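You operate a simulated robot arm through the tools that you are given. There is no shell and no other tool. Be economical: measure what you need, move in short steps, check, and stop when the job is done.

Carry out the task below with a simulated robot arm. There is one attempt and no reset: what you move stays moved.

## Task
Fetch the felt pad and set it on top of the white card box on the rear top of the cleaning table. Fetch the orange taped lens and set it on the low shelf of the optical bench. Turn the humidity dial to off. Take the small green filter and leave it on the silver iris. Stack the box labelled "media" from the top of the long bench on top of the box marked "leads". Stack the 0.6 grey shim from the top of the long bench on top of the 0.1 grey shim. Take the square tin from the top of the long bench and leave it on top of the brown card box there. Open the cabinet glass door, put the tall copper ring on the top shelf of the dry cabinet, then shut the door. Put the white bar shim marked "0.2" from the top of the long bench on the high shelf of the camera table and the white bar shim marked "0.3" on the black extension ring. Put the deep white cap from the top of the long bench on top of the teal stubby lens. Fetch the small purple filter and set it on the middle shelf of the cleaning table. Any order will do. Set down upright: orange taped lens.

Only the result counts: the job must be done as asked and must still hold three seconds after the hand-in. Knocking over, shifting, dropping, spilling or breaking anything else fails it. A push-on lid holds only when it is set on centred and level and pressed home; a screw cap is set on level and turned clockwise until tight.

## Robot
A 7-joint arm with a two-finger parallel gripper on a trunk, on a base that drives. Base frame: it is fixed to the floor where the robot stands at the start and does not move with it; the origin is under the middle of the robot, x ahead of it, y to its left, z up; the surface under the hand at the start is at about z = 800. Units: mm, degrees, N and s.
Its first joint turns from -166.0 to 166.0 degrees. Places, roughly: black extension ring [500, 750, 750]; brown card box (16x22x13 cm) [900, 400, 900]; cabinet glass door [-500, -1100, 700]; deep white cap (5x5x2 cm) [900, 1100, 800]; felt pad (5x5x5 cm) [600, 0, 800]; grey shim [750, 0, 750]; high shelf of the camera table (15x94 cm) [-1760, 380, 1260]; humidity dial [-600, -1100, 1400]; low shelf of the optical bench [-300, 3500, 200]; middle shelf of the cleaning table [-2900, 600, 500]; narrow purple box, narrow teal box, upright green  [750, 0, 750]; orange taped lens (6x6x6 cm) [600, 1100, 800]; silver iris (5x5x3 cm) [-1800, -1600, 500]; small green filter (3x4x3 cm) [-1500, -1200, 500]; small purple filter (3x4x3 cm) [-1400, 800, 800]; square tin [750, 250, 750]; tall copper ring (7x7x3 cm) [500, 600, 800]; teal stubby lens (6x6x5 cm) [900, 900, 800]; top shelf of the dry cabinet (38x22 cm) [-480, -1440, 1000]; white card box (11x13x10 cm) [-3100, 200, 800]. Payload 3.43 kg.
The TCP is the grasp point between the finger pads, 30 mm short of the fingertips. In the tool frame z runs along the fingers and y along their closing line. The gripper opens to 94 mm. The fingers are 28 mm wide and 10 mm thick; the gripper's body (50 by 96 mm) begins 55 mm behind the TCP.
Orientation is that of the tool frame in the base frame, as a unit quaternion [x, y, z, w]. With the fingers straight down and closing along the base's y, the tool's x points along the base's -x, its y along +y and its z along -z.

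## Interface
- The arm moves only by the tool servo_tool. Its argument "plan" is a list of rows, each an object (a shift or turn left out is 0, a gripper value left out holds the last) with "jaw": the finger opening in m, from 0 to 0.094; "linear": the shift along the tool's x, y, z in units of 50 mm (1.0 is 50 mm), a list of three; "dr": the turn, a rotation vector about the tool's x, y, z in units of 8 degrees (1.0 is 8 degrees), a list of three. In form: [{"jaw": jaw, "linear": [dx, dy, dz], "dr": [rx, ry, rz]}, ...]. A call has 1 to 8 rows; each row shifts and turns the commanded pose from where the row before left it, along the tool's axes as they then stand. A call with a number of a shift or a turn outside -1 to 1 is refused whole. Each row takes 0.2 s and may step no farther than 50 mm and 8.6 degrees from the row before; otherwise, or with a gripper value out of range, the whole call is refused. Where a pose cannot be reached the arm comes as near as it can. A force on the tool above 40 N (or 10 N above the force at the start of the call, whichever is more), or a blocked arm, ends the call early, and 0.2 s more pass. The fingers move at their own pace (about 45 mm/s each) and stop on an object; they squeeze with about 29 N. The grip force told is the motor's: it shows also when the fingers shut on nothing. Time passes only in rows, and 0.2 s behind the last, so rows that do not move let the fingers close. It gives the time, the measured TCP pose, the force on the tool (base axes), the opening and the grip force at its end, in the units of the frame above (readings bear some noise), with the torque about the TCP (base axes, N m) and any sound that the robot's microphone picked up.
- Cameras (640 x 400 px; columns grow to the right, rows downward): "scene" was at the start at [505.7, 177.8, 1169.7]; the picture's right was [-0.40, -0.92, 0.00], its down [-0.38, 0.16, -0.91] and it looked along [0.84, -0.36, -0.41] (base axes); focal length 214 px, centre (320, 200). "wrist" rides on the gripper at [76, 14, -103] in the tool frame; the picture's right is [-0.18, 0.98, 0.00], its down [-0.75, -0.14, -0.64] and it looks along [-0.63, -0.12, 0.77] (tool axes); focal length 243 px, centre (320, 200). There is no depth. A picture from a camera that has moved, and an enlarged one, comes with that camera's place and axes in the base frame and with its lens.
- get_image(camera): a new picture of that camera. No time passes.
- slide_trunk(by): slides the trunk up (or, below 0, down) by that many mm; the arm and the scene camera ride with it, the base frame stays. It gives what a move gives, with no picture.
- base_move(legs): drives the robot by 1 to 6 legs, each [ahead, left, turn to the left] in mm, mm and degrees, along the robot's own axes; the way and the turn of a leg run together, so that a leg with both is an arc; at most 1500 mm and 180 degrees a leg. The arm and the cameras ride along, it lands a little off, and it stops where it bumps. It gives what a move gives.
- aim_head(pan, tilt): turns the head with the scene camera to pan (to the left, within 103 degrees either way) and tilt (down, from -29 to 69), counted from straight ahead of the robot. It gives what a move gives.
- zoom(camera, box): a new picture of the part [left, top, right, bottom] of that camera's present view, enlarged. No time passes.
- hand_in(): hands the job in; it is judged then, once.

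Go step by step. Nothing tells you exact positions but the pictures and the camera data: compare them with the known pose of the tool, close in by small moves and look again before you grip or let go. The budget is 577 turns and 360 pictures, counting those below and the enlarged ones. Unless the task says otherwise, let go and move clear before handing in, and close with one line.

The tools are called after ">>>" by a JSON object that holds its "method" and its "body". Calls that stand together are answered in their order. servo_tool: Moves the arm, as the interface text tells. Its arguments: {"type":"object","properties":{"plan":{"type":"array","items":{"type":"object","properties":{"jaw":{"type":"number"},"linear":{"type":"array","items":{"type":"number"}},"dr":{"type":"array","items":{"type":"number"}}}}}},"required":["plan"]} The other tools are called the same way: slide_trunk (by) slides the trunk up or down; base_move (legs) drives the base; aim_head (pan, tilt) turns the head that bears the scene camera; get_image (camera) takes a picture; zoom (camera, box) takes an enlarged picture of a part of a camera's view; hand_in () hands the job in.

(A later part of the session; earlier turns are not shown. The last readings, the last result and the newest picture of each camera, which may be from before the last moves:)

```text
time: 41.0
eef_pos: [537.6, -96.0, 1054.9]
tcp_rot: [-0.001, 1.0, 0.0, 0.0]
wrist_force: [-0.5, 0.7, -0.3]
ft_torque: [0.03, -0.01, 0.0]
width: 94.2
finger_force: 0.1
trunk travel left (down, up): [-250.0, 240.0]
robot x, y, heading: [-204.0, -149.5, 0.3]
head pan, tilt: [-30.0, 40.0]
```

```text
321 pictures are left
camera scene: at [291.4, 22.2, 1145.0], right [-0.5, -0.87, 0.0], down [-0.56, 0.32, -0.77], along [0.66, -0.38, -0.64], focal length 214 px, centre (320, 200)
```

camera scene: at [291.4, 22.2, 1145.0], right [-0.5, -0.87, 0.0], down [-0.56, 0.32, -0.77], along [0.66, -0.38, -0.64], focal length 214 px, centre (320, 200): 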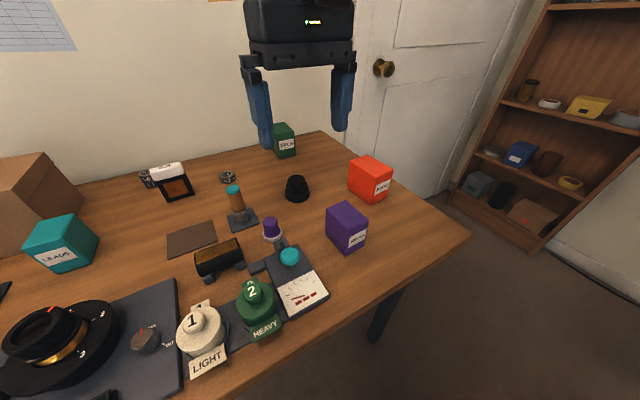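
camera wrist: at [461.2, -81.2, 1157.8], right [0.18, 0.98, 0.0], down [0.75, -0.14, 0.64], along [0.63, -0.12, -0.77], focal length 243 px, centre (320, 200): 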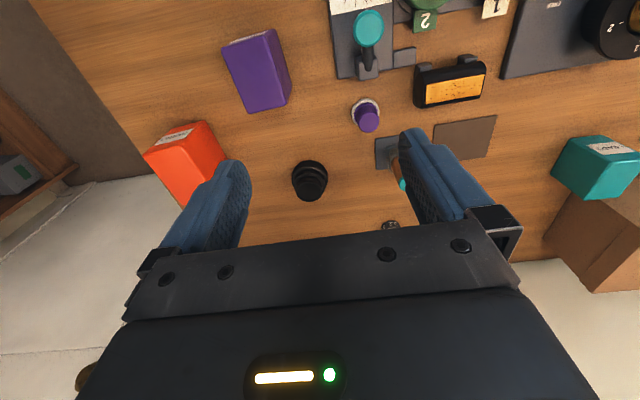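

>>> {"method": "zoom", "body": {"camera": "scene", "box": [300, 140, 420, 260]}}

>>> {"method": "zoom", "body": {"camera": "scene", "box": [10, 190, 130, 290]}}

```text
3.33 times, centred on (360, 200) of scene
camera zoom: at [291.4, 22.2, 1145.0], right [-0.5, -0.87, 0.0], down [-0.56, 0.32, -0.77], along [0.66, -0.38, -0.64], focal length 715 px, centre (187, 200)
```

zoom: 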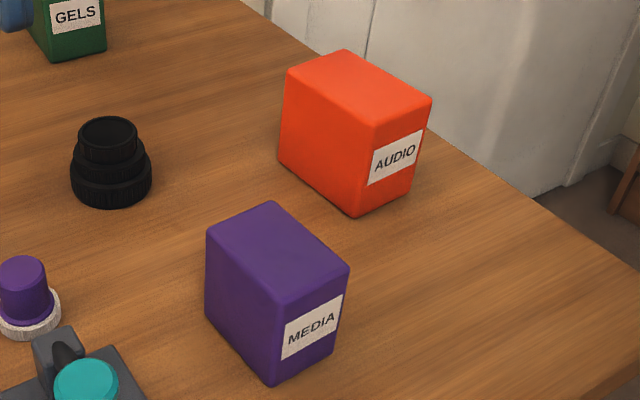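

```text
4.00 times, centred on (70, 240) of scene
camera zoom: at [291.4, 22.2, 1145.0], right [-0.5, -0.87, 0.0], down [-0.56, 0.32, -0.77], along [0.66, -0.38, -0.64], focal length 858 px, centre (1320, 40)
```

zoom: 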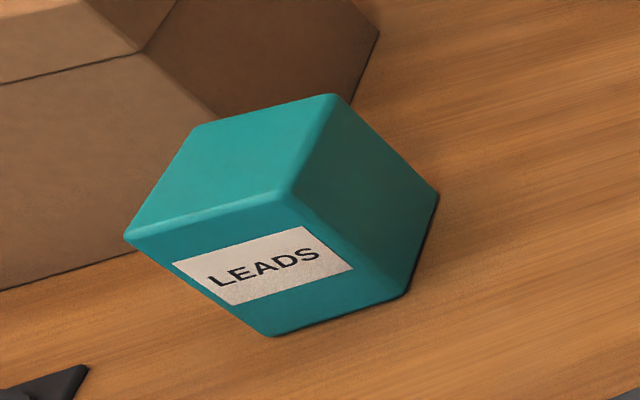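

MEDIA is the purple box at about (515,-161), LEADS is the teal one at about (736,297). I go down around the purple box.

>>> {"method": "servo_tool", "body": {"plan": [{"jaw": 0.075, "linear": [0.22, -0.65, 0], "dr": [0, 0, -0.25]}, {"linear": [0.22, -0.65, 0]}, {"linear": [0, 0, 0.95]}, {"linear": [0, 0, 0.95]}, {}]}}

>>> {"method": "get_image", "body": {"camera": "wrist"}}

```text
time: 42.2
eef_pos: [516.6, -159.0, 961.0]
tcp_rot: [-0.018, 1.0, -0.001, 0.0]
wrist_force: [-0.5, -1.3, 0.5]
ft_torque: [-0.01, -0.02, -0.01]
width: 75.0
finger_force: 0.0
trunk travel left (down, up): [-250.0, 240.0]
robot x, y, heading: [-203.3, -148.9, -0.1]
head pan, tilt: [-30.0, 40.0]
```

```text
318 pictures are left
camera wrist: at [441.8, -147.0, 1063.9], right [0.15, 0.99, 0.0], down [0.76, -0.11, 0.64], along [0.64, -0.1, -0.77], focal length 243 px, centre (320, 200)
```

wrist: 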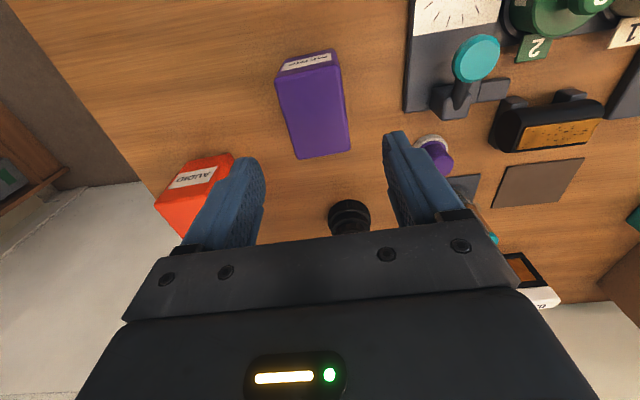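

>>> {"method": "servo_tool", "body": {"plan": [{"linear": [0.1, -0.06, 0.9]}, {"linear": [0, 0, 0.9]}, {"linear": [0, 0, 0.4]}]}}

>>> {"method": "get_image", "body": {"camera": "wrist"}}

```text
time: 43.0
eef_pos: [510.5, -162.7, 850.2]
tcp_rot: [-0.018, 1.0, -0.001, 0.0]
wrist_force: [-1.0, -0.2, -0.3]
ft_torque: [-0.02, -0.02, 0.0]
width: 75.0
finger_force: 0.1
trunk travel left (down, up): [-250.0, 240.0]
robot x, y, heading: [-201.5, -155.0, 0.1]
head pan, tilt: [-30.0, 40.0]
```

```text
317 pictures are left
camera wrist: at [434.8, -151.0, 952.9], right [0.15, 0.99, 0.0], down [0.76, -0.11, 0.64], along [0.63, -0.09, -0.77], focal length 243 px, centre (320, 200)
```

wrist: 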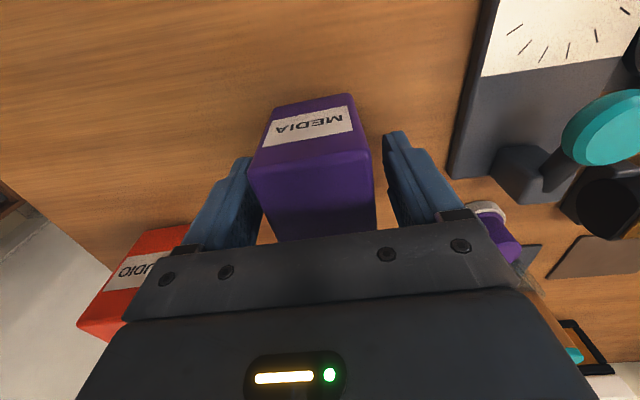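

>>> {"method": "servo_tool", "body": {"plan": [{"jaw": 0.03}, {}, {}, {}, {"linear": [0, 0, -0.5]}, {"linear": [0, 0, -0.9]}, {"linear": [0, 0, -0.9]}, {"linear": [0, 0, -0.9]}]}}

>>> {"method": "get_image", "body": {"camera": "wrist"}}

```text
time: 44.8
eef_pos: [510.3, -162.4, 1007.1]
tcp_rot: [-0.018, 1.0, 0.0, -0.001]
wrist_force: [0.8, 0.0, -1.4]
ft_torque: [0.01, -0.02, -0.01]
width: 53.8
finger_force: 29.1
trunk travel left (down, up): [-250.0, 240.0]
robot x, y, heading: [-203.9, -154.2, 0.0]
head pan, tilt: [-30.0, 40.0]
```

```text
316 pictures are left
camera wrist: at [435.4, -150.6, 1110.1], right [0.15, 0.99, 0.0], down [0.76, -0.11, 0.64], along [0.63, -0.1, -0.77], focal length 243 px, centre (320, 200)
```

wrist: 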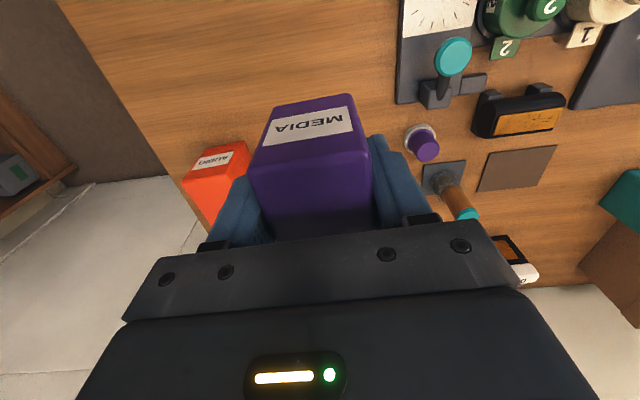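

>>> {"method": "base_move", "body": {"legs": [[200, 155, 0]]}}

>>> {"method": "servo_tool", "body": {"plan": [{"linear": [-0.08, 0.99, 0]}, {"linear": [-0.08, 0.99, 0]}, {"linear": [-0.08, 0.99, 0]}, {"linear": [-0.08, 0.99, 0]}, {"linear": [-0.08, 0.99, 0]}, {"dr": [0, 0, 0.25]}]}}

>>> {"method": "aim_head", "body": {"pan": 0, "tilt": 40}}

>>> {"method": "get_image", "body": {"camera": "scene"}}

>>> {"method": "get_image", "body": {"camera": "wrist"}}

```text
time: 46.6
eef_pos: [707.6, -6.5, 1006.6]
tcp_rot: [-0.02, 1.0, 0.0, 0.0]
wrist_force: [-0.4, 0.0, -1.2]
ft_torque: [-0.01, -0.03, -0.03]
width: 54.0
finger_force: 28.6
trunk travel left (down, up): [-250.0, 240.0]
robot x, y, heading: [-7.0, 2.8, 0.3]
head pan, tilt: [-30.0, 40.0]
```

```text
time: 48.0
eef_pos: [717.8, 242.3, 1008.0]
tcp_rot: [-0.002, 1.0, -0.001, 0.001]
wrist_force: [0.0, 0.2, -1.5]
ft_torque: [-0.03, 0.07, 0.03]
width: 53.7
finger_force: 29.4
trunk travel left (down, up): [-250.0, 240.0]
robot x, y, heading: [-6.2, 6.4, 0.2]
head pan, tilt: [-30.0, 40.0]
```

```text
time: 49.0
eef_pos: [717.1, 240.8, 1008.2]
tcp_rot: [-0.001, 1.0, -0.001, 0.0]
wrist_force: [-0.3, 0.6, -1.4]
ft_torque: [-0.04, -0.01, 0.03]
width: 54.0
finger_force: 29.1
trunk travel left (down, up): [-250.0, 240.0]
robot x, y, heading: [-2.9, 4.7, 0.2]
head pan, tilt: [0.0, 40.0]
```

```text
315 pictures are left
camera scene: at [499.4, 220.9, 1145.0], right [0.0, -1.0, 0.0], down [-0.64, 0.0, -0.77], along [0.77, 0.0, -0.64], focal length 214 px, centre (320, 200)
```

scene: 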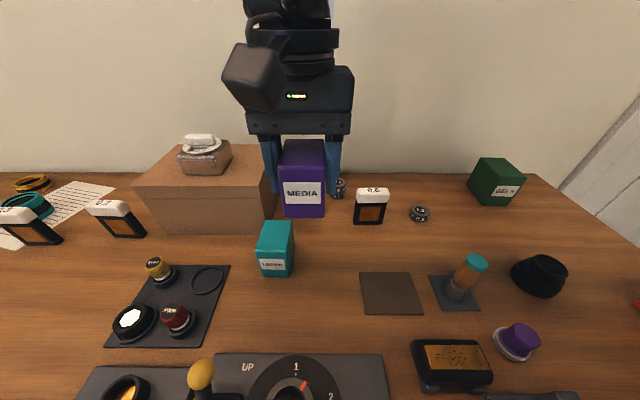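

```text
314 pictures are left
camera wrist: at [642.8, 255.5, 1110.9], right [0.18, 0.98, 0.0], down [0.75, -0.14, 0.64], along [0.63, -0.12, -0.77], focal length 243 px, centre (320, 200)
```

wrist: 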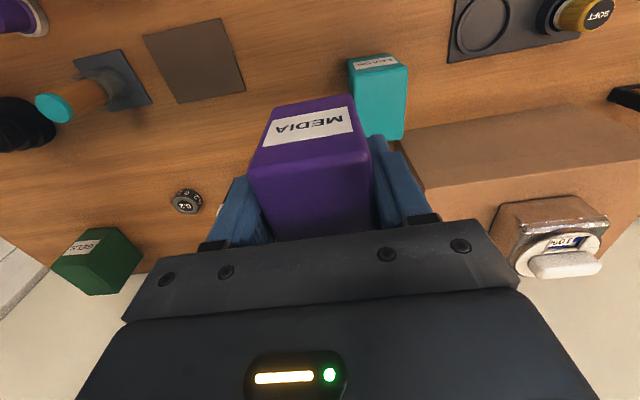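

>>> {"method": "zoom", "body": {"camera": "scene", "box": [220, 120, 380, 300]}}

```text
2.22 times, centred on (300, 210) of scene
camera zoom: at [499.4, 220.9, 1145.0], right [0.0, -1.0, 0.0], down [-0.64, 0.0, -0.77], along [0.77, 0.0, -0.64], focal length 477 px, centre (364, 178)
```

zoom: 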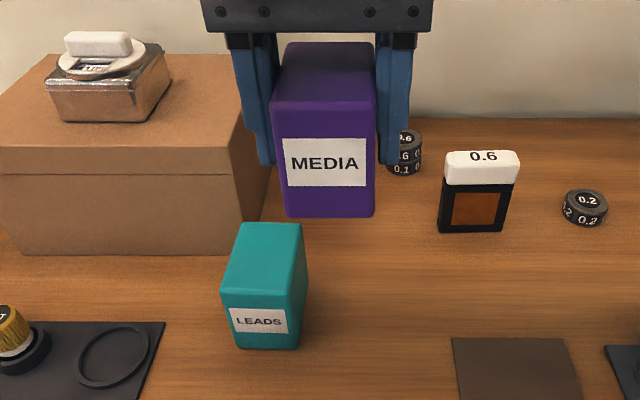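

>>> {"method": "servo_tool", "body": {"plan": [{"linear": [-0.14, 0.56, 0]}, {"linear": [-0.14, 0.56, 0]}, {"linear": [0, 0, 0.9]}, {}]}}

>>> {"method": "zoom", "body": {"camera": "scene", "box": [220, 120, 380, 300]}}

```text
time: 50.0
eef_pos: [731.8, 299.9, 959.3]
tcp_rot: [-0.001, 1.0, -0.001, 0.0]
wrist_force: [0.2, 0.2, -1.8]
ft_torque: [-0.03, -0.01, -0.01]
width: 53.9
finger_force: 29.4
trunk travel left (down, up): [-250.0, 240.0]
robot x, y, heading: [-2.0, 4.7, 0.1]
head pan, tilt: [0.0, 40.0]
```

```text
2.22 times, centred on (300, 210) of scene
camera zoom: at [499.2, 221.1, 1145.1], right [0.0, -1.0, 0.0], down [-0.64, 0.0, -0.77], along [0.77, 0.0, -0.64], focal length 477 px, centre (364, 178)
```

zoom: 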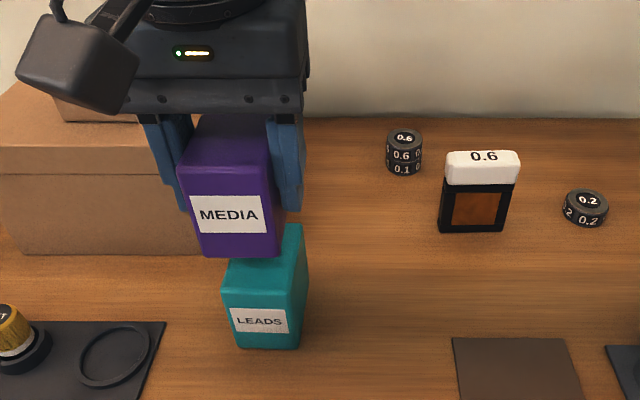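

>>> {"method": "servo_tool", "body": {"plan": [{"linear": [0.02, -0.08, 0.3]}, {"linear": [0, 0, 0.3]}, {"linear": [0, 0, 0.06]}, {"linear": [0, 0, 0.06]}, {"linear": [0, 0, 0.05]}]}}

>>> {"method": "zoom", "body": {"camera": "scene", "box": [220, 120, 380, 300]}}

```text
time: 51.2
eef_pos: [731.2, 294.2, 925.4]
tcp_rot: [-0.001, 1.0, 0.001, 0.0]
wrist_force: [-2.2, -0.6, 13.1]
ft_torque: [-0.08, 0.15, -0.01]
width: 53.9
finger_force: 29.4
trunk travel left (down, up): [-250.0, 240.0]
robot x, y, heading: [-7.3, 1.9, 0.2]
head pan, tilt: [0.0, 40.0]
```

```text
2.22 times, centred on (300, 210) of scene
camera zoom: at [499.0, 220.9, 1145.5], right [0.0, -1.0, 0.0], down [-0.64, 0.0, -0.77], along [0.77, 0.0, -0.64], focal length 477 px, centre (364, 178)
```

zoom: 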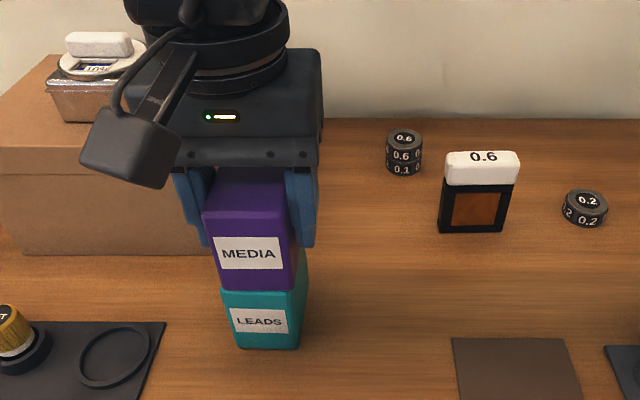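

>>> {"method": "servo_tool", "body": {"plan": [{"jaw": 0.08}, {}, {}, {"linear": [0, 0, -0.5]}, {"linear": [0, 0, -0.95]}, {"linear": [0, 0, -0.95]}]}}

>>> {"method": "zoom", "body": {"camera": "scene", "box": [220, 120, 380, 300]}}

```text
time: 52.6
eef_pos: [729.6, 294.4, 1044.7]
tcp_rot: [-0.001, 1.0, -0.001, -0.001]
wrist_force: [0.4, -0.2, -0.2]
ft_torque: [-0.01, 0.01, 0.0]
width: 80.1
finger_force: 0.0
trunk travel left (down, up): [-250.0, 240.0]
robot x, y, heading: [-8.1, 3.6, 0.3]
head pan, tilt: [0.0, 40.0]
```

```text
2.22 times, centred on (300, 210) of scene
camera zoom: at [499.6, 221.0, 1144.8], right [0.0, -1.0, 0.0], down [-0.64, 0.0, -0.77], along [0.77, 0.0, -0.64], focal length 477 px, centre (364, 178)
```

zoom: 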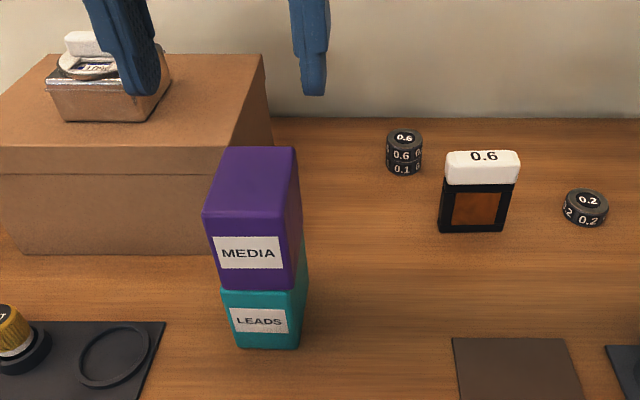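

>>> {"method": "base_move", "body": {"legs": [[0, 700, 0]]}}

>>> {"method": "aim_head", "body": {"pan": 0, "tilt": 45}}

>>> {"method": "get_image", "body": {"camera": "scene"}}

>>> {"method": "get_image", "body": {"camera": "wrist"}}

```text
time: 56.4
eef_pos: [733.1, 991.5, 1044.0]
tcp_rot: [0.002, 1.0, 0.0, 0.0]
wrist_force: [0.6, 0.0, -0.3]
ft_torque: [0.01, 0.02, -0.02]
width: 79.7
finger_force: 0.1
trunk travel left (down, up): [-250.0, 240.0]
robot x, y, heading: [-2.2, 708.6, -0.0]
head pan, tilt: [0.0, 40.0]
```

```text
time: 57.1
eef_pos: [733.6, 992.6, 1045.1]
tcp_rot: [0.002, 1.0, 0.0, 0.0]
wrist_force: [0.3, -0.2, 0.1]
ft_torque: [-0.02, -0.01, 0.02]
width: 80.1
finger_force: 0.1
trunk travel left (down, up): [-250.0, 240.0]
robot x, y, heading: [-1.9, 709.0, -0.3]
head pan, tilt: [0.0, 45.0]
```

```text
309 pictures are left
camera scene: at [497.6, 920.1, 1137.8], right [0.0, -1.0, 0.0], down [-0.71, 0.0, -0.71], along [0.71, 0.0, -0.71], focal length 214 px, centre (320, 200)
```

scene: 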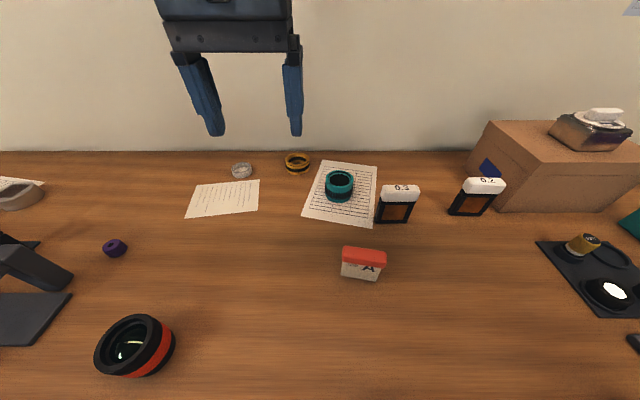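

```text
308 pictures are left
camera wrist: at [657.6, 1007.0, 1147.5], right [0.19, 0.98, 0.0], down [0.75, -0.14, 0.64], along [0.63, -0.12, -0.77], focal length 243 px, centre (320, 200)
```

wrist: 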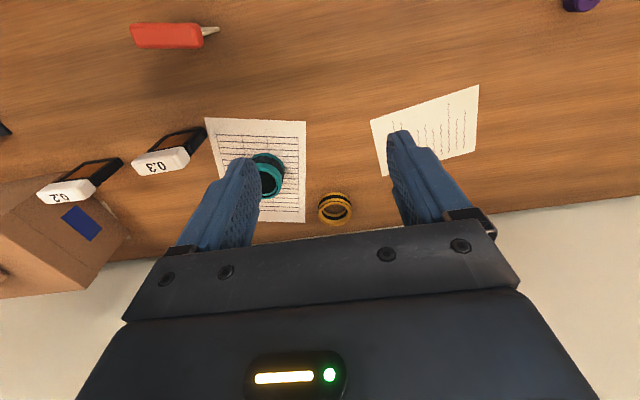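

>>> {"method": "zoom", "body": {"camera": "scene", "box": [220, 140, 430, 230]}}

>>> {"method": "aim_head", "body": {"pan": -15, "tilt": 69}}

>>> {"method": "get_image", "body": {"camera": "scene"}}

```text
3.05 times, centred on (325, 185) of scene
camera zoom: at [497.6, 920.1, 1137.8], right [0.0, -1.0, 0.0], down [-0.71, 0.0, -0.71], along [0.71, 0.0, -0.71], focal length 654 px, centre (305, 246)
```

zoom: 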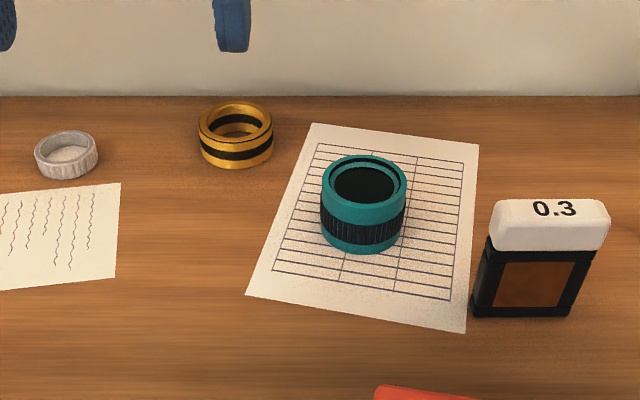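

```text
time: 58.0
eef_pos: [732.4, 992.3, 1044.8]
tcp_rot: [0.003, 1.0, 0.0, -0.001]
wrist_force: [-0.6, 0.3, -0.8]
ft_torque: [-0.03, 0.01, 0.02]
width: 79.9
finger_force: 0.2
trunk travel left (down, up): [-250.0, 240.0]
robot x, y, heading: [-5.0, 709.3, -0.2]
head pan, tilt: [-15.0, 68.8]
```

```text
306 pictures are left
camera scene: at [470.3, 905.7, 1109.0], right [-0.26, -0.96, 0.0], down [-0.9, 0.24, -0.36], along [0.35, -0.1, -0.93], focal length 214 px, centre (320, 200)
```

scene: 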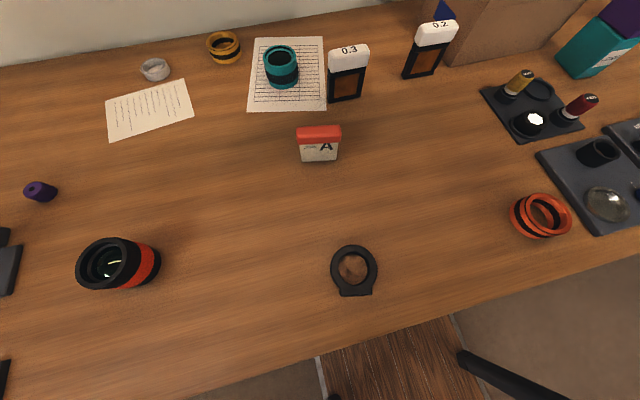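

>>> {"method": "base_move", "body": {"legs": [[0, 300, 0]]}}

>>> {"method": "aim_head", "body": {"pan": 0, "tilt": 40}}

>>> {"method": "get_image", "body": {"camera": "scene"}}

>>> {"method": "zoom", "body": {"camera": "scene", "box": [300, 140, 460, 240]}}

```text
time: 60.0
eef_pos: [732.7, 1293.5, 1043.9]
tcp_rot: [0.0, 1.0, 0.0, 0.0]
wrist_force: [0.8, 0.8, 0.4]
ft_torque: [0.0, 0.0, 0.01]
width: 80.1
finger_force: 0.1
trunk travel left (down, up): [-250.0, 240.0]
robot x, y, heading: [-5.6, 1008.2, -0.1]
head pan, tilt: [-15.0, 68.8]
```

```text
time: 61.0
eef_pos: [734.1, 1295.3, 1044.5]
tcp_rot: [0.001, 1.0, 0.0, 0.0]
wrist_force: [-0.7, -0.7, -0.1]
ft_torque: [-0.02, -0.01, 0.04]
width: 80.0
finger_force: 0.1
trunk travel left (down, up): [-250.0, 240.0]
robot x, y, heading: [-2.0, 1005.7, -0.0]
head pan, tilt: [0.0, 40.0]
```

```text
305 pictures are left
camera scene: at [501.7, 1221.8, 1145.0], right [0.0, -1.0, 0.0], down [-0.64, 0.0, -0.77], along [0.77, 0.0, -0.64], focal length 214 px, centre (320, 200)
```

scene: 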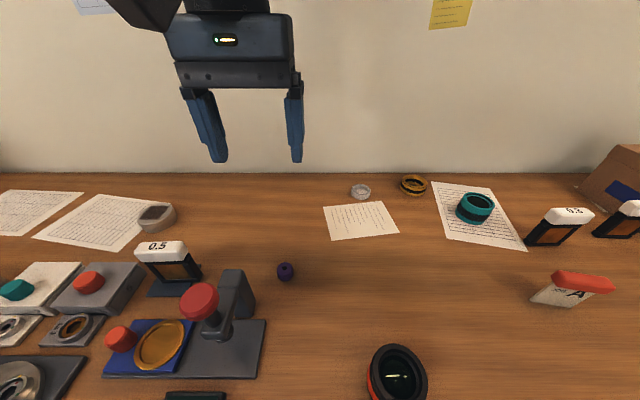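

```text
4.00 times, centred on (380, 190) of scene
camera zoom: at [501.7, 1221.8, 1145.0], right [0.0, -1.0, 0.0], down [-0.64, 0.0, -0.77], along [0.77, 0.0, -0.64], focal length 858 px, centre (80, 240)
```

zoom: 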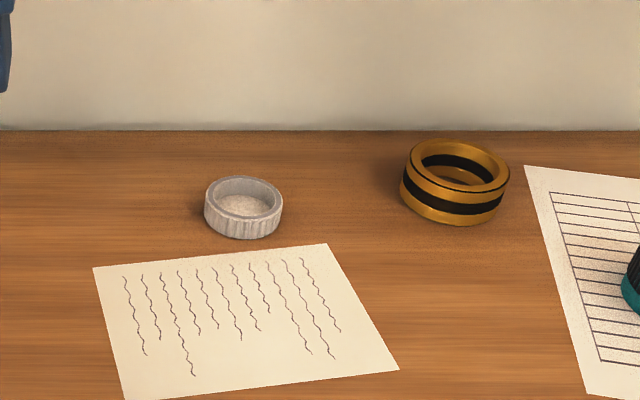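

>>> {"method": "servo_tool", "body": {"plan": [{"jaw": 0.08, "linear": [-0.66, -0.58, 0.45]}, {"linear": [-0.66, -0.58, 0.45]}, {"linear": [-0.66, -0.58, 0.45]}, {"linear": [-0.66, -0.58, 0.45]}, {"linear": [-0.66, -0.58, 0.45]}, {"linear": [-0.66, -0.58, 0.45]}, {}]}}

>>> {"method": "get_image", "body": {"camera": "wrist"}}

>>> {"method": "zoom", "body": {"camera": "scene", "box": [300, 140, 460, 240]}}

```text
time: 62.5
eef_pos: [931.7, 1118.9, 906.7]
tcp_rot: [0.001, 1.0, 0.0, 0.0]
wrist_force: [0.3, -0.2, 0.5]
ft_torque: [-0.01, 0.01, -0.01]
width: 80.1
finger_force: 0.0
trunk travel left (down, up): [-250.0, 240.0]
robot x, y, heading: [-6.2, 1009.1, -0.2]
head pan, tilt: [0.0, 40.0]
```

```text
303 pictures are left
camera wrist: at [857.1, 1134.2, 1010.4], right [0.19, 0.98, 0.0], down [0.75, -0.14, 0.64], along [0.63, -0.12, -0.77], focal length 243 px, centre (320, 200)
```

wrist: 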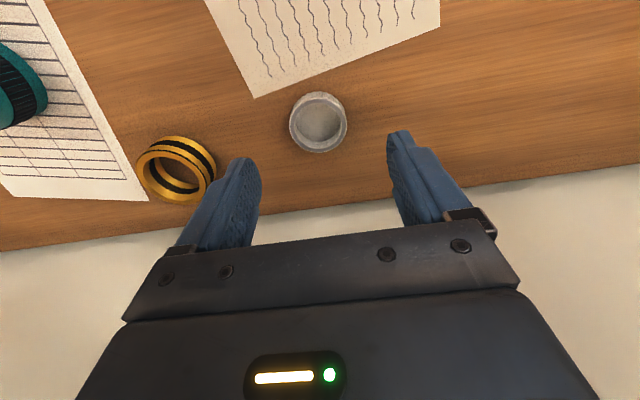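

```text
4.00 times, centred on (380, 190) of scene
camera zoom: at [501.7, 1221.7, 1145.1], right [0.0, -1.0, 0.0], down [-0.64, 0.0, -0.77], along [0.77, 0.0, -0.64], focal length 858 px, centre (80, 240)
```

zoom: 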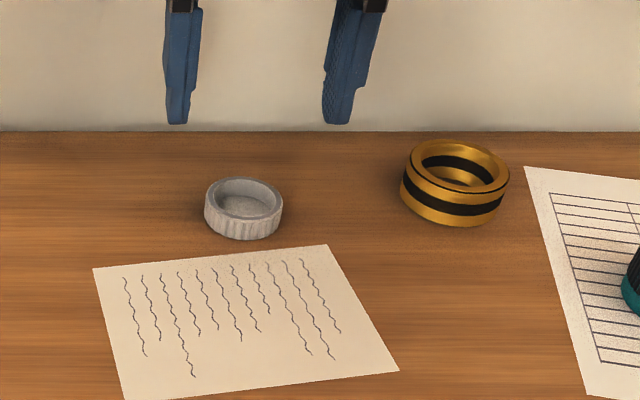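

>>> {"method": "servo_tool", "body": {"plan": [{"linear": [0, -0.02, 0.9]}, {"linear": [0, 0, 0.47]}, {"jaw": 0.03}, {}, {}, {}]}}

>>> {"method": "zoom", "body": {"camera": "scene", "box": [300, 140, 460, 240]}}

```text
time: 64.0
eef_pos: [930.5, 1119.6, 840.5]
tcp_rot: [0.001, 1.0, 0.0, 0.0]
wrist_force: [-0.4, 0.9, -0.1]
ft_torque: [0.02, -0.02, -0.02]
width: 45.2
finger_force: 29.1
trunk travel left (down, up): [-250.0, 240.0]
robot x, y, heading: [-6.1, 1003.6, -0.2]
head pan, tilt: [0.0, 40.0]
```

```text
4.00 times, centred on (380, 190) of scene
camera zoom: at [501.7, 1221.8, 1145.0], right [0.0, -1.0, 0.0], down [-0.64, 0.0, -0.77], along [0.77, 0.0, -0.64], focal length 858 px, centre (80, 240)
```

zoom: 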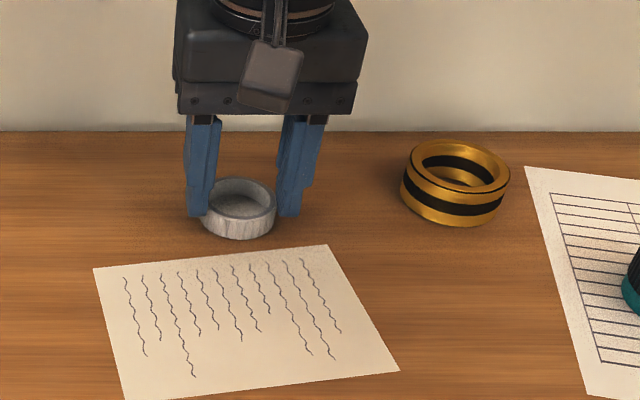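

>>> {"method": "servo_tool", "body": {"plan": [{"linear": [0, 0, -0.3]}, {"linear": [0, 0, -0.8]}, {"linear": [0, 0, -0.5]}]}}

>>> {"method": "get_image", "body": {"camera": "wrist"}}

>>> {"method": "zoom", "body": {"camera": "scene", "box": [300, 100, 520, 240]}}

```text
time: 64.8
eef_pos: [930.6, 1119.9, 921.7]
tcp_rot: [0.001, 1.0, 0.0, 0.0]
wrist_force: [-0.4, 1.2, -0.1]
ft_torque: [-0.01, 0.01, -0.01]
width: 45.2
finger_force: 28.6
trunk travel left (down, up): [-250.0, 240.0]
robot x, y, heading: [-6.2, 1009.1, -0.1]
head pan, tilt: [0.0, 40.0]
```

```text
300 pictures are left
camera wrist: at [855.6, 1135.1, 1024.7], right [0.19, 0.98, 0.0], down [0.75, -0.14, 0.64], along [0.63, -0.12, -0.77], focal length 243 px, centre (320, 200)
```

wrist: 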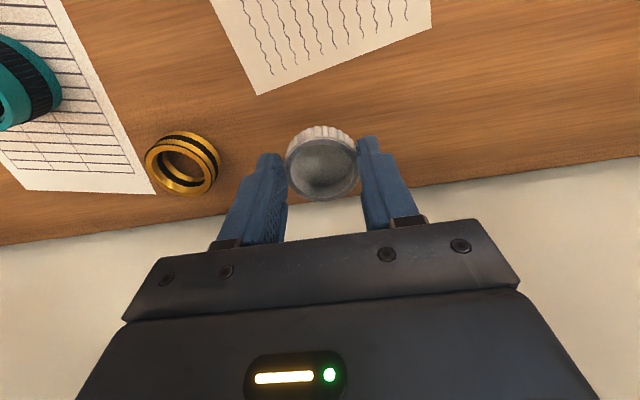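

```text
2.86 times, centred on (410, 170) of scene
camera zoom: at [501.9, 1221.8, 1144.9], right [0.0, -1.0, 0.0], down [-0.64, 0.0, -0.77], along [0.77, 0.0, -0.64], focal length 613 px, centre (63, 286)
```

zoom: 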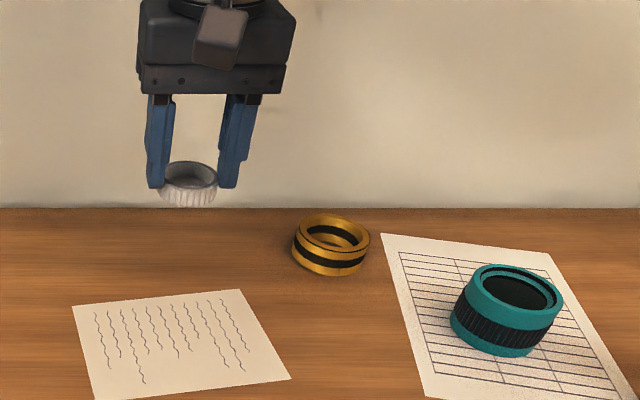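

>>> {"method": "servo_tool", "body": {"plan": [{"linear": [0.252, -0.803, 0]}, {"linear": [0.252, -0.803, 0]}, {"linear": [0.252, -0.803, 0]}, {"linear": [0.252, -0.803, 0]}, {"linear": [0.252, -0.803, 0]}, {"linear": [0.252, -0.803, 0]}, {}]}}

>>> {"method": "aim_head", "body": {"pan": -30, "tilt": 35}}

>>> {"method": "zoom", "body": {"camera": "scene", "box": [240, 120, 400, 240]}}

>>> {"method": "get_image", "body": {"camera": "wrist"}}

```text
time: 66.3
eef_pos: [852.7, 878.2, 924.0]
tcp_rot: [0.002, 1.0, 0.0, 0.0]
wrist_force: [-0.2, 0.3, 0.1]
ft_torque: [-0.06, 0.01, 0.0]
width: 45.4
finger_force: 29.1
trunk travel left (down, up): [-250.0, 240.0]
robot x, y, heading: [-8.3, 1008.2, 0.0]
head pan, tilt: [0.0, 40.0]
```

```text
time: 67.3
eef_pos: [853.7, 879.0, 923.7]
tcp_rot: [0.001, 1.0, 0.0, 0.0]
wrist_force: [-0.2, -0.7, 0.3]
ft_torque: [0.02, -0.04, 0.02]
width: 45.1
finger_force: 29.2
trunk travel left (down, up): [-250.0, 240.0]
robot x, y, heading: [-5.6, 1008.2, -0.1]
head pan, tilt: [-30.0, 35.0]
```

```text
3.33 times, centred on (320, 180) of scene
camera zoom: at [492.9, 1177.8, 1152.6], right [-0.5, -0.87, 0.0], down [-0.5, 0.29, -0.82], along [0.71, -0.41, -0.57], focal length 715 px, centre (320, 267)
```

zoom: 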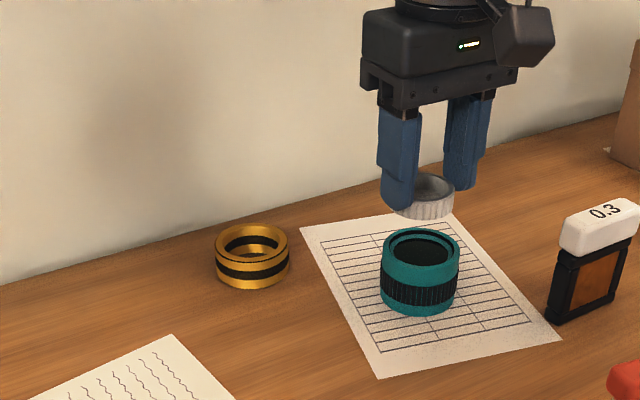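

```text
297 pictures are left
camera wrist: at [778.1, 894.1, 1026.5], right [0.19, 0.98, 0.0], down [0.75, -0.14, 0.64], along [0.63, -0.12, -0.77], focal length 243 px, centre (320, 200)
```

wrist: 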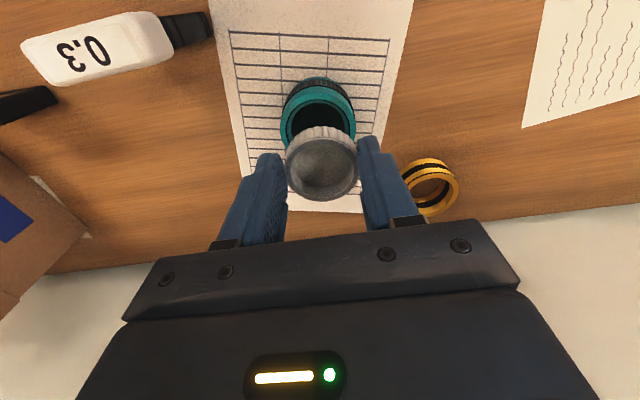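

>>> {"method": "servo_tool", "body": {"plan": [{"linear": [-0.03, 0, 0.3]}, {"linear": [0, 0, 0.3]}, {"linear": [0, 0, 0.06]}, {"linear": [0, 0, 0.06]}]}}

>>> {"method": "zoom", "body": {"camera": "scene", "box": [280, 130, 400, 220]}}

```text
time: 68.3
eef_pos: [855.6, 878.2, 885.1]
tcp_rot: [0.001, 1.0, 0.0, 0.0]
wrist_force: [-1.3, -0.9, 5.6]
ft_torque: [-0.06, 0.04, 0.01]
width: 45.3
finger_force: 29.2
trunk travel left (down, up): [-250.0, 240.0]
robot x, y, heading: [-8.5, 1010.9, 0.2]
head pan, tilt: [-30.0, 35.0]
```

```text
4.44 times, centred on (340, 175) of scene
camera zoom: at [492.7, 1177.7, 1152.8], right [-0.5, -0.87, 0.0], down [-0.5, 0.29, -0.82], along [0.71, -0.41, -0.57], focal length 953 px, centre (231, 311)
```

zoom: 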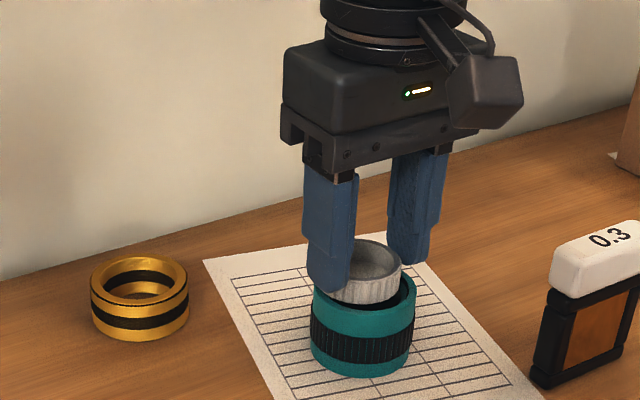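

>>> {"method": "servo_tool", "body": {"plan": [{"jaw": 0.055}, {}, {"jaw": 0.08}, {}, {"linear": [0, 0, -0.6]}, {"linear": [0, 0, -0.9]}]}}

>>> {"method": "zoom", "body": {"camera": "scene", "box": [280, 130, 400, 220]}}

>>> {"method": "get_image", "body": {"camera": "wrist"}}

```text
time: 69.7
eef_pos: [857.1, 878.1, 959.9]
tcp_rot: [0.002, 1.0, 0.0, 0.0]
wrist_force: [0.5, 0.1, -0.5]
ft_torque: [0.0, -0.02, 0.0]
width: 80.0
finger_force: 0.2
trunk travel left (down, up): [-250.0, 240.0]
robot x, y, heading: [-5.6, 1006.8, -0.1]
head pan, tilt: [-30.0, 35.0]
```

```text
4.44 times, centred on (340, 175) of scene
camera zoom: at [493.1, 1177.7, 1152.4], right [-0.5, -0.87, 0.0], down [-0.5, 0.29, -0.82], along [0.71, -0.41, -0.57], focal length 953 px, centre (231, 311)
```

zoom: 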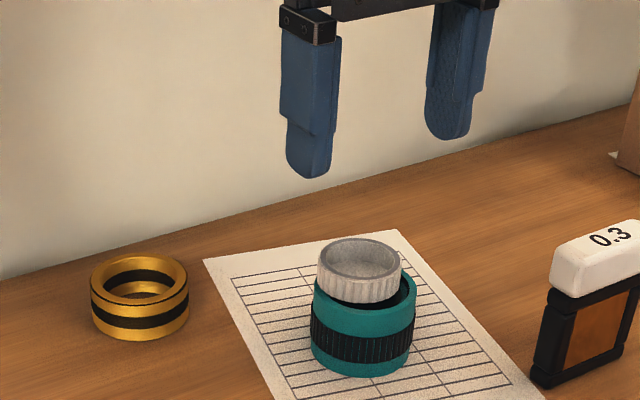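

```text
294 pictures are left
camera wrist: at [782.1, 891.7, 1062.7], right [0.19, 0.98, 0.0], down [0.75, -0.14, 0.64], along [0.63, -0.12, -0.77], focal length 243 px, centre (320, 200)
```

wrist: 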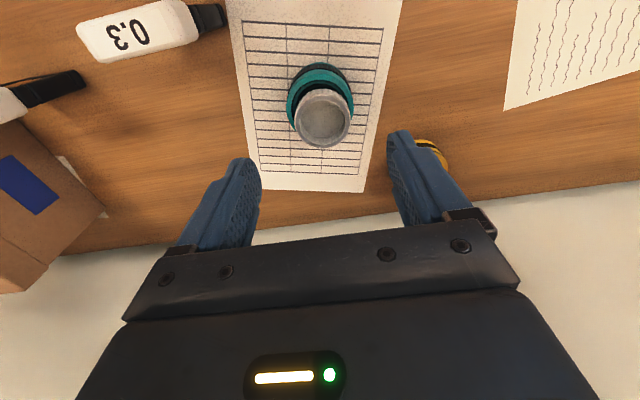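

>>> {"method": "zoom", "body": {"camera": "wrist", "box": [270, 50, 370, 160]}}

>>> {"method": "zoom", "body": {"camera": "scene", "box": [325, 170, 381, 220]}}

```text
3.64 times, centred on (320, 105) of wrist
camera zoom: at [782.1, 891.7, 1062.7], right [0.19, 0.98, 0.0], down [0.75, -0.14, 0.64], along [0.63, -0.12, -0.77], focal length 882 px, centre (320, 546)
```

zoom: 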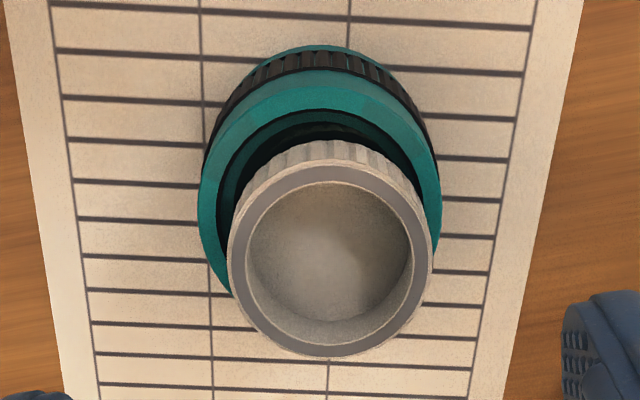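

```text
8.00 times, centred on (353, 195) of scene
camera zoom: at [493.1, 1177.7, 1152.4], right [-0.5, -0.87, 0.0], down [-0.5, 0.29, -0.82], along [0.71, -0.41, -0.57], focal length 1716 px, centre (56, 240)
```

zoom: 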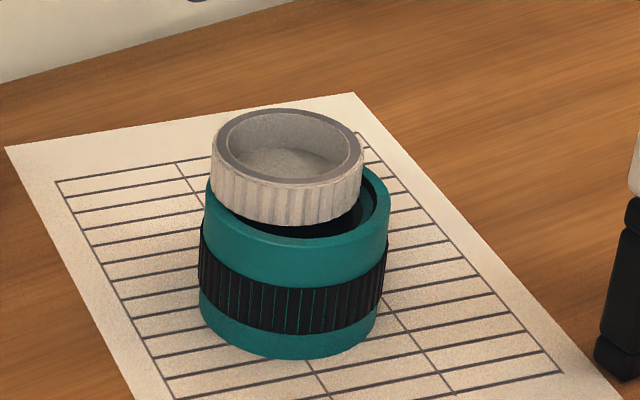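

The cap sits a few mm off centre, so I regrip it and recentre.

>>> {"method": "servo_tool", "body": {"plan": [{"linear": [-0.04, 0.03, 0.9]}, {"linear": [0, 0, 0.56]}, {"jaw": 0.03}, {}, {}, {"linear": [0, 0, -0.2]}, {}]}}

>>> {"method": "zoom", "body": {"camera": "wrist", "box": [260, 60, 380, 220]}}

>>> {"method": "zoom", "body": {"camera": "scene", "box": [325, 170, 381, 220]}}

```text
time: 71.3
eef_pos: [858.2, 879.2, 896.6]
tcp_rot: [0.001, 1.0, 0.0, 0.0]
wrist_force: [-0.8, 0.3, 0.9]
ft_torque: [-0.04, -0.01, 0.05]
width: 45.6
finger_force: 29.0
trunk travel left (down, up): [-250.0, 240.0]
robot x, y, heading: [-6.6, 1008.7, -0.2]
head pan, tilt: [-30.0, 35.0]
```

```text
2.50 times, centred on (320, 140) of wrist
camera zoom: at [783.1, 893.3, 999.3], right [0.19, 0.98, 0.0], down [0.75, -0.14, 0.64], along [0.63, -0.12, -0.77], focal length 606 px, centre (320, 350)
```

zoom: 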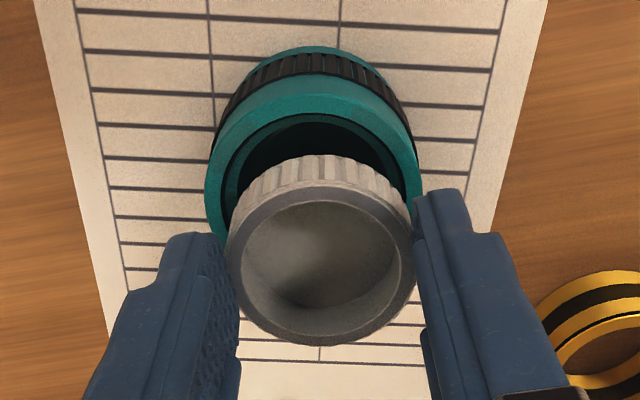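

```text
8.00 times, centred on (353, 195) of scene
camera zoom: at [492.9, 1177.7, 1152.6], right [-0.5, -0.87, 0.0], down [-0.5, 0.29, -0.82], along [0.71, -0.41, -0.57], focal length 1716 px, centre (56, 240)
```

zoom: 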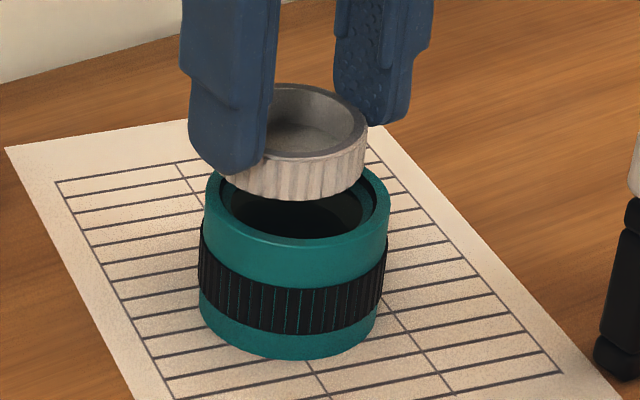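

>>> {"method": "servo_tool", "body": {"plan": [{"linear": [0.07, -0.03, 0]}, {"linear": [0, 0, 0.12]}, {"linear": [0, 0, 0.06]}, {"linear": [0, 0, 0.06]}]}}

>>> {"method": "zoom", "body": {"camera": "wrist", "box": [260, 60, 380, 220]}}

>>> {"method": "zoom", "body": {"camera": "scene", "box": [325, 170, 381, 220]}}

```text
time: 72.3
eef_pos: [855.0, 877.3, 886.2]
tcp_rot: [0.001, 1.0, 0.0, 0.001]
wrist_force: [-3.0, -3.1, 12.3]
ft_torque: [0.01, 0.07, 0.04]
width: 45.4
finger_force: 28.4
trunk travel left (down, up): [-250.0, 240.0]
robot x, y, heading: [-7.3, 1008.0, -0.4]
head pan, tilt: [-30.0, 35.0]
```

```text
2.50 times, centred on (320, 140) of wrist
camera zoom: at [779.5, 892.0, 988.9], right [0.19, 0.98, 0.0], down [0.75, -0.14, 0.64], along [0.63, -0.12, -0.77], focal length 606 px, centre (320, 350)
```

zoom: 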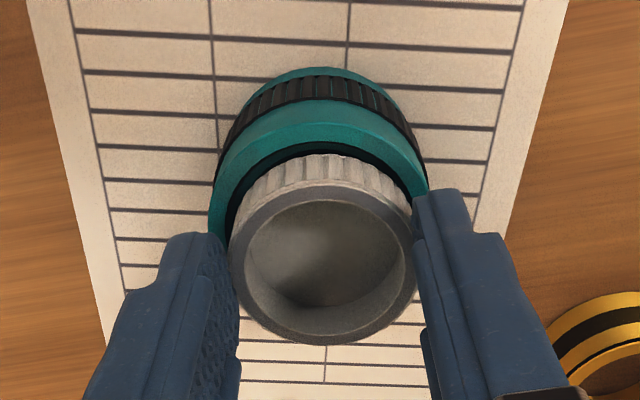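

```text
8.00 times, centred on (353, 195) of scene
camera zoom: at [492.5, 1177.7, 1153.1], right [-0.5, -0.87, 0.0], down [-0.5, 0.29, -0.82], along [0.71, -0.41, -0.57], focal length 1716 px, centre (56, 240)
```

zoom: 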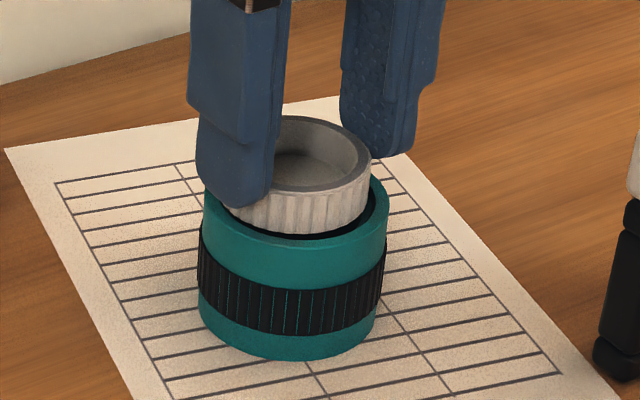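

>>> {"method": "servo_tool", "body": {"plan": [{"linear": [0, 0, -0.08]}, {"linear": [0.04, -0.035, 0]}, {"linear": [0, 0, 0.08]}, {"linear": [0, 0, 0.06]}]}}

>>> {"method": "zoom", "body": {"camera": "scene", "box": [325, 170, 381, 220]}}

```text
time: 73.3
eef_pos: [852.2, 875.0, 883.3]
tcp_rot: [0.002, 1.0, 0.0, 0.0]
wrist_force: [0.1, -0.8, 17.9]
ft_torque: [-0.02, -0.04, 0.06]
width: 45.7
finger_force: 28.8
trunk travel left (down, up): [-250.0, 240.0]
robot x, y, heading: [-5.2, 1008.4, -0.0]
head pan, tilt: [-30.0, 35.0]
```

```text
8.00 times, centred on (353, 195) of scene
camera zoom: at [492.4, 1177.8, 1153.2], right [-0.5, -0.87, 0.0], down [-0.5, 0.29, -0.82], along [0.71, -0.41, -0.57], focal length 1716 px, centre (56, 240)
```

zoom: 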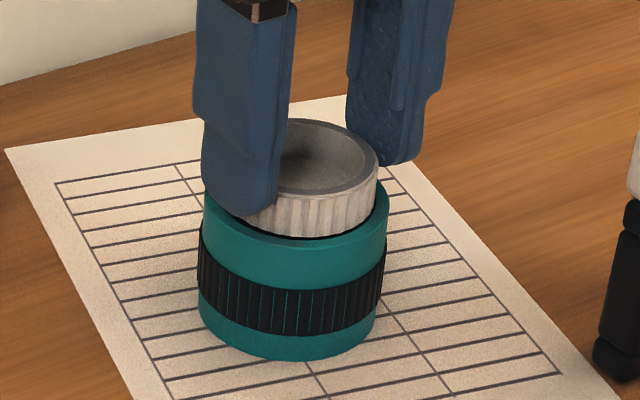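

>>> {"method": "servo_tool", "body": {"plan": [{"linear": [0, 0, -0.02]}, {"jaw": 0.052}, {}, {"jaw": 0.08}, {}, {"linear": [0, 0, -0.6]}, {"linear": [0, 0, -0.9]}]}}

>>> {"method": "zoom", "body": {"camera": "scene", "box": [325, 170, 381, 220]}}

>>> {"method": "zoom", "body": {"camera": "wrist", "box": [270, 50, 370, 160]}}

```text
time: 74.9
eef_pos: [851.7, 876.6, 957.4]
tcp_rot: [0.001, 1.0, 0.001, -0.001]
wrist_force: [0.7, 0.0, 0.4]
ft_torque: [0.0, 0.02, 0.03]
width: 79.9
finger_force: 0.0
trunk travel left (down, up): [-250.0, 240.0]
robot x, y, heading: [-4.9, 1006.6, -0.0]
head pan, tilt: [-30.0, 35.0]
```

```text
8.00 times, centred on (353, 195) of scene
camera zoom: at [493.1, 1177.7, 1152.4], right [-0.5, -0.87, 0.0], down [-0.5, 0.29, -0.82], along [0.71, -0.41, -0.57], focal length 1716 px, centre (56, 240)
```

zoom: 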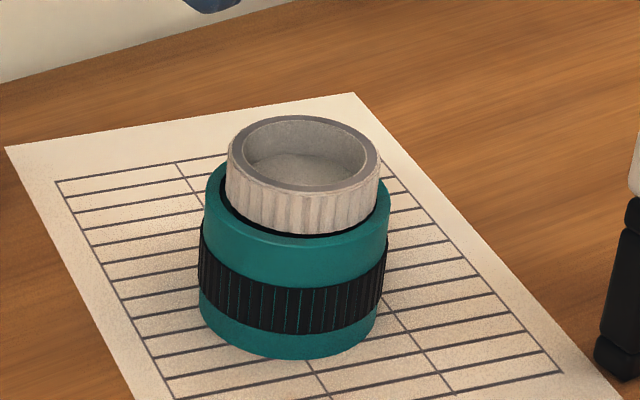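

```text
3.64 times, centred on (320, 105) of wrist
camera zoom: at [777.1, 891.3, 1061.2], right [0.19, 0.98, 0.0], down [0.75, -0.14, 0.64], along [0.63, -0.12, -0.77], focal length 882 px, centre (320, 546)
```

zoom: 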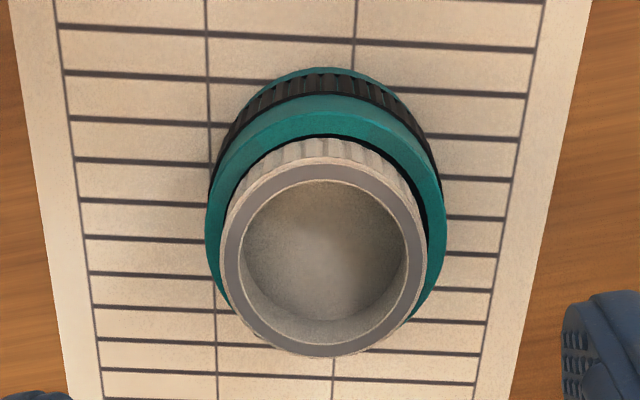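

>>> {"method": "servo_tool", "body": {"plan": [{"linear": [0, 0, -0.9]}]}}

>>> {"method": "base_move", "body": {"legs": [[-165, -180, 0]]}}

>>> {"method": "aim_head", "body": {"pan": 0, "tilt": 40}}

>>> {"method": "get_image", "body": {"camera": "scene"}}

>>> {"method": "get_image", "body": {"camera": "wrist"}}

```text
time: 75.3
eef_pos: [851.3, 877.6, 1003.9]
tcp_rot: [0.001, 1.0, 0.0, 0.0]
wrist_force: [-0.1, -0.5, -0.7]
ft_torque: [0.03, 0.02, -0.02]
width: 80.2
finger_force: 0.0
trunk travel left (down, up): [-250.0, 240.0]
robot x, y, heading: [-3.9, 1007.6, -0.1]
head pan, tilt: [-30.0, 35.0]
```

```text
time: 77.1
eef_pos: [685.6, 701.1, 1005.0]
tcp_rot: [0.001, 1.0, -0.001, 0.001]
wrist_force: [-0.2, 0.9, -0.2]
ft_torque: [-0.03, 0.02, 0.0]
width: 80.0
finger_force: 0.1
trunk travel left (down, up): [-250.0, 240.0]
robot x, y, heading: [-167.7, 833.5, -0.1]
head pan, tilt: [-30.0, 35.0]
```

```text
time: 78.0
eef_pos: [685.8, 701.0, 1004.9]
tcp_rot: [0.002, 1.0, -0.001, -0.001]
wrist_force: [-0.3, -0.3, -0.3]
ft_torque: [-0.01, 0.02, -0.02]
width: 80.3
finger_force: 0.0
trunk travel left (down, up): [-250.0, 240.0]
robot x, y, heading: [-170.0, 830.8, -0.1]
head pan, tilt: [0.0, 40.0]
```

```text
284 pictures are left
camera scene: at [336.1, 1045.8, 1145.1], right [0.0, -1.0, 0.0], down [-0.64, 0.0, -0.77], along [0.77, 0.0, -0.64], focal length 214 px, centre (320, 200)
```

scene: 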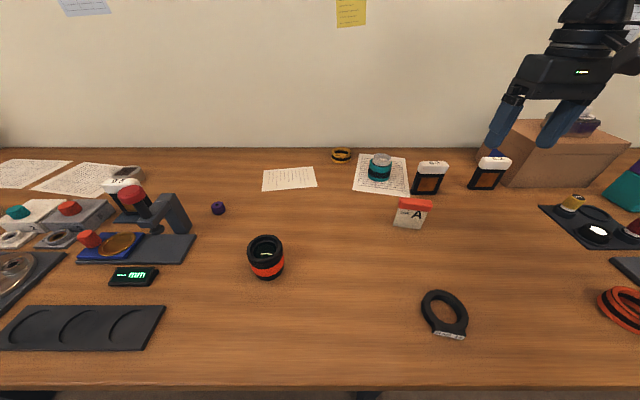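

```text
283 pictures are left
camera wrist: at [610.7, 716.1, 1107.0], right [0.19, 0.98, 0.0], down [0.75, -0.14, 0.64], along [0.63, -0.12, -0.77], focal length 243 px, centre (320, 200)
```

wrist: 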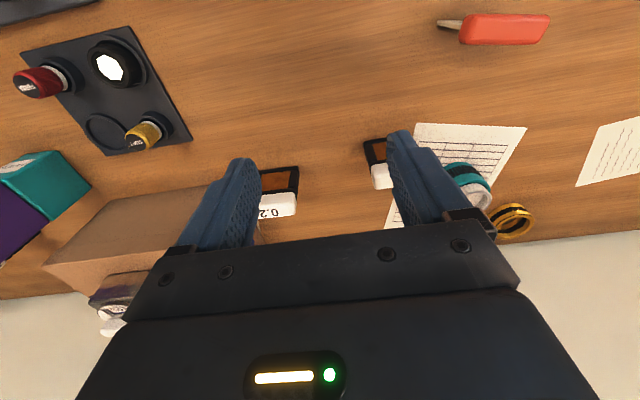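

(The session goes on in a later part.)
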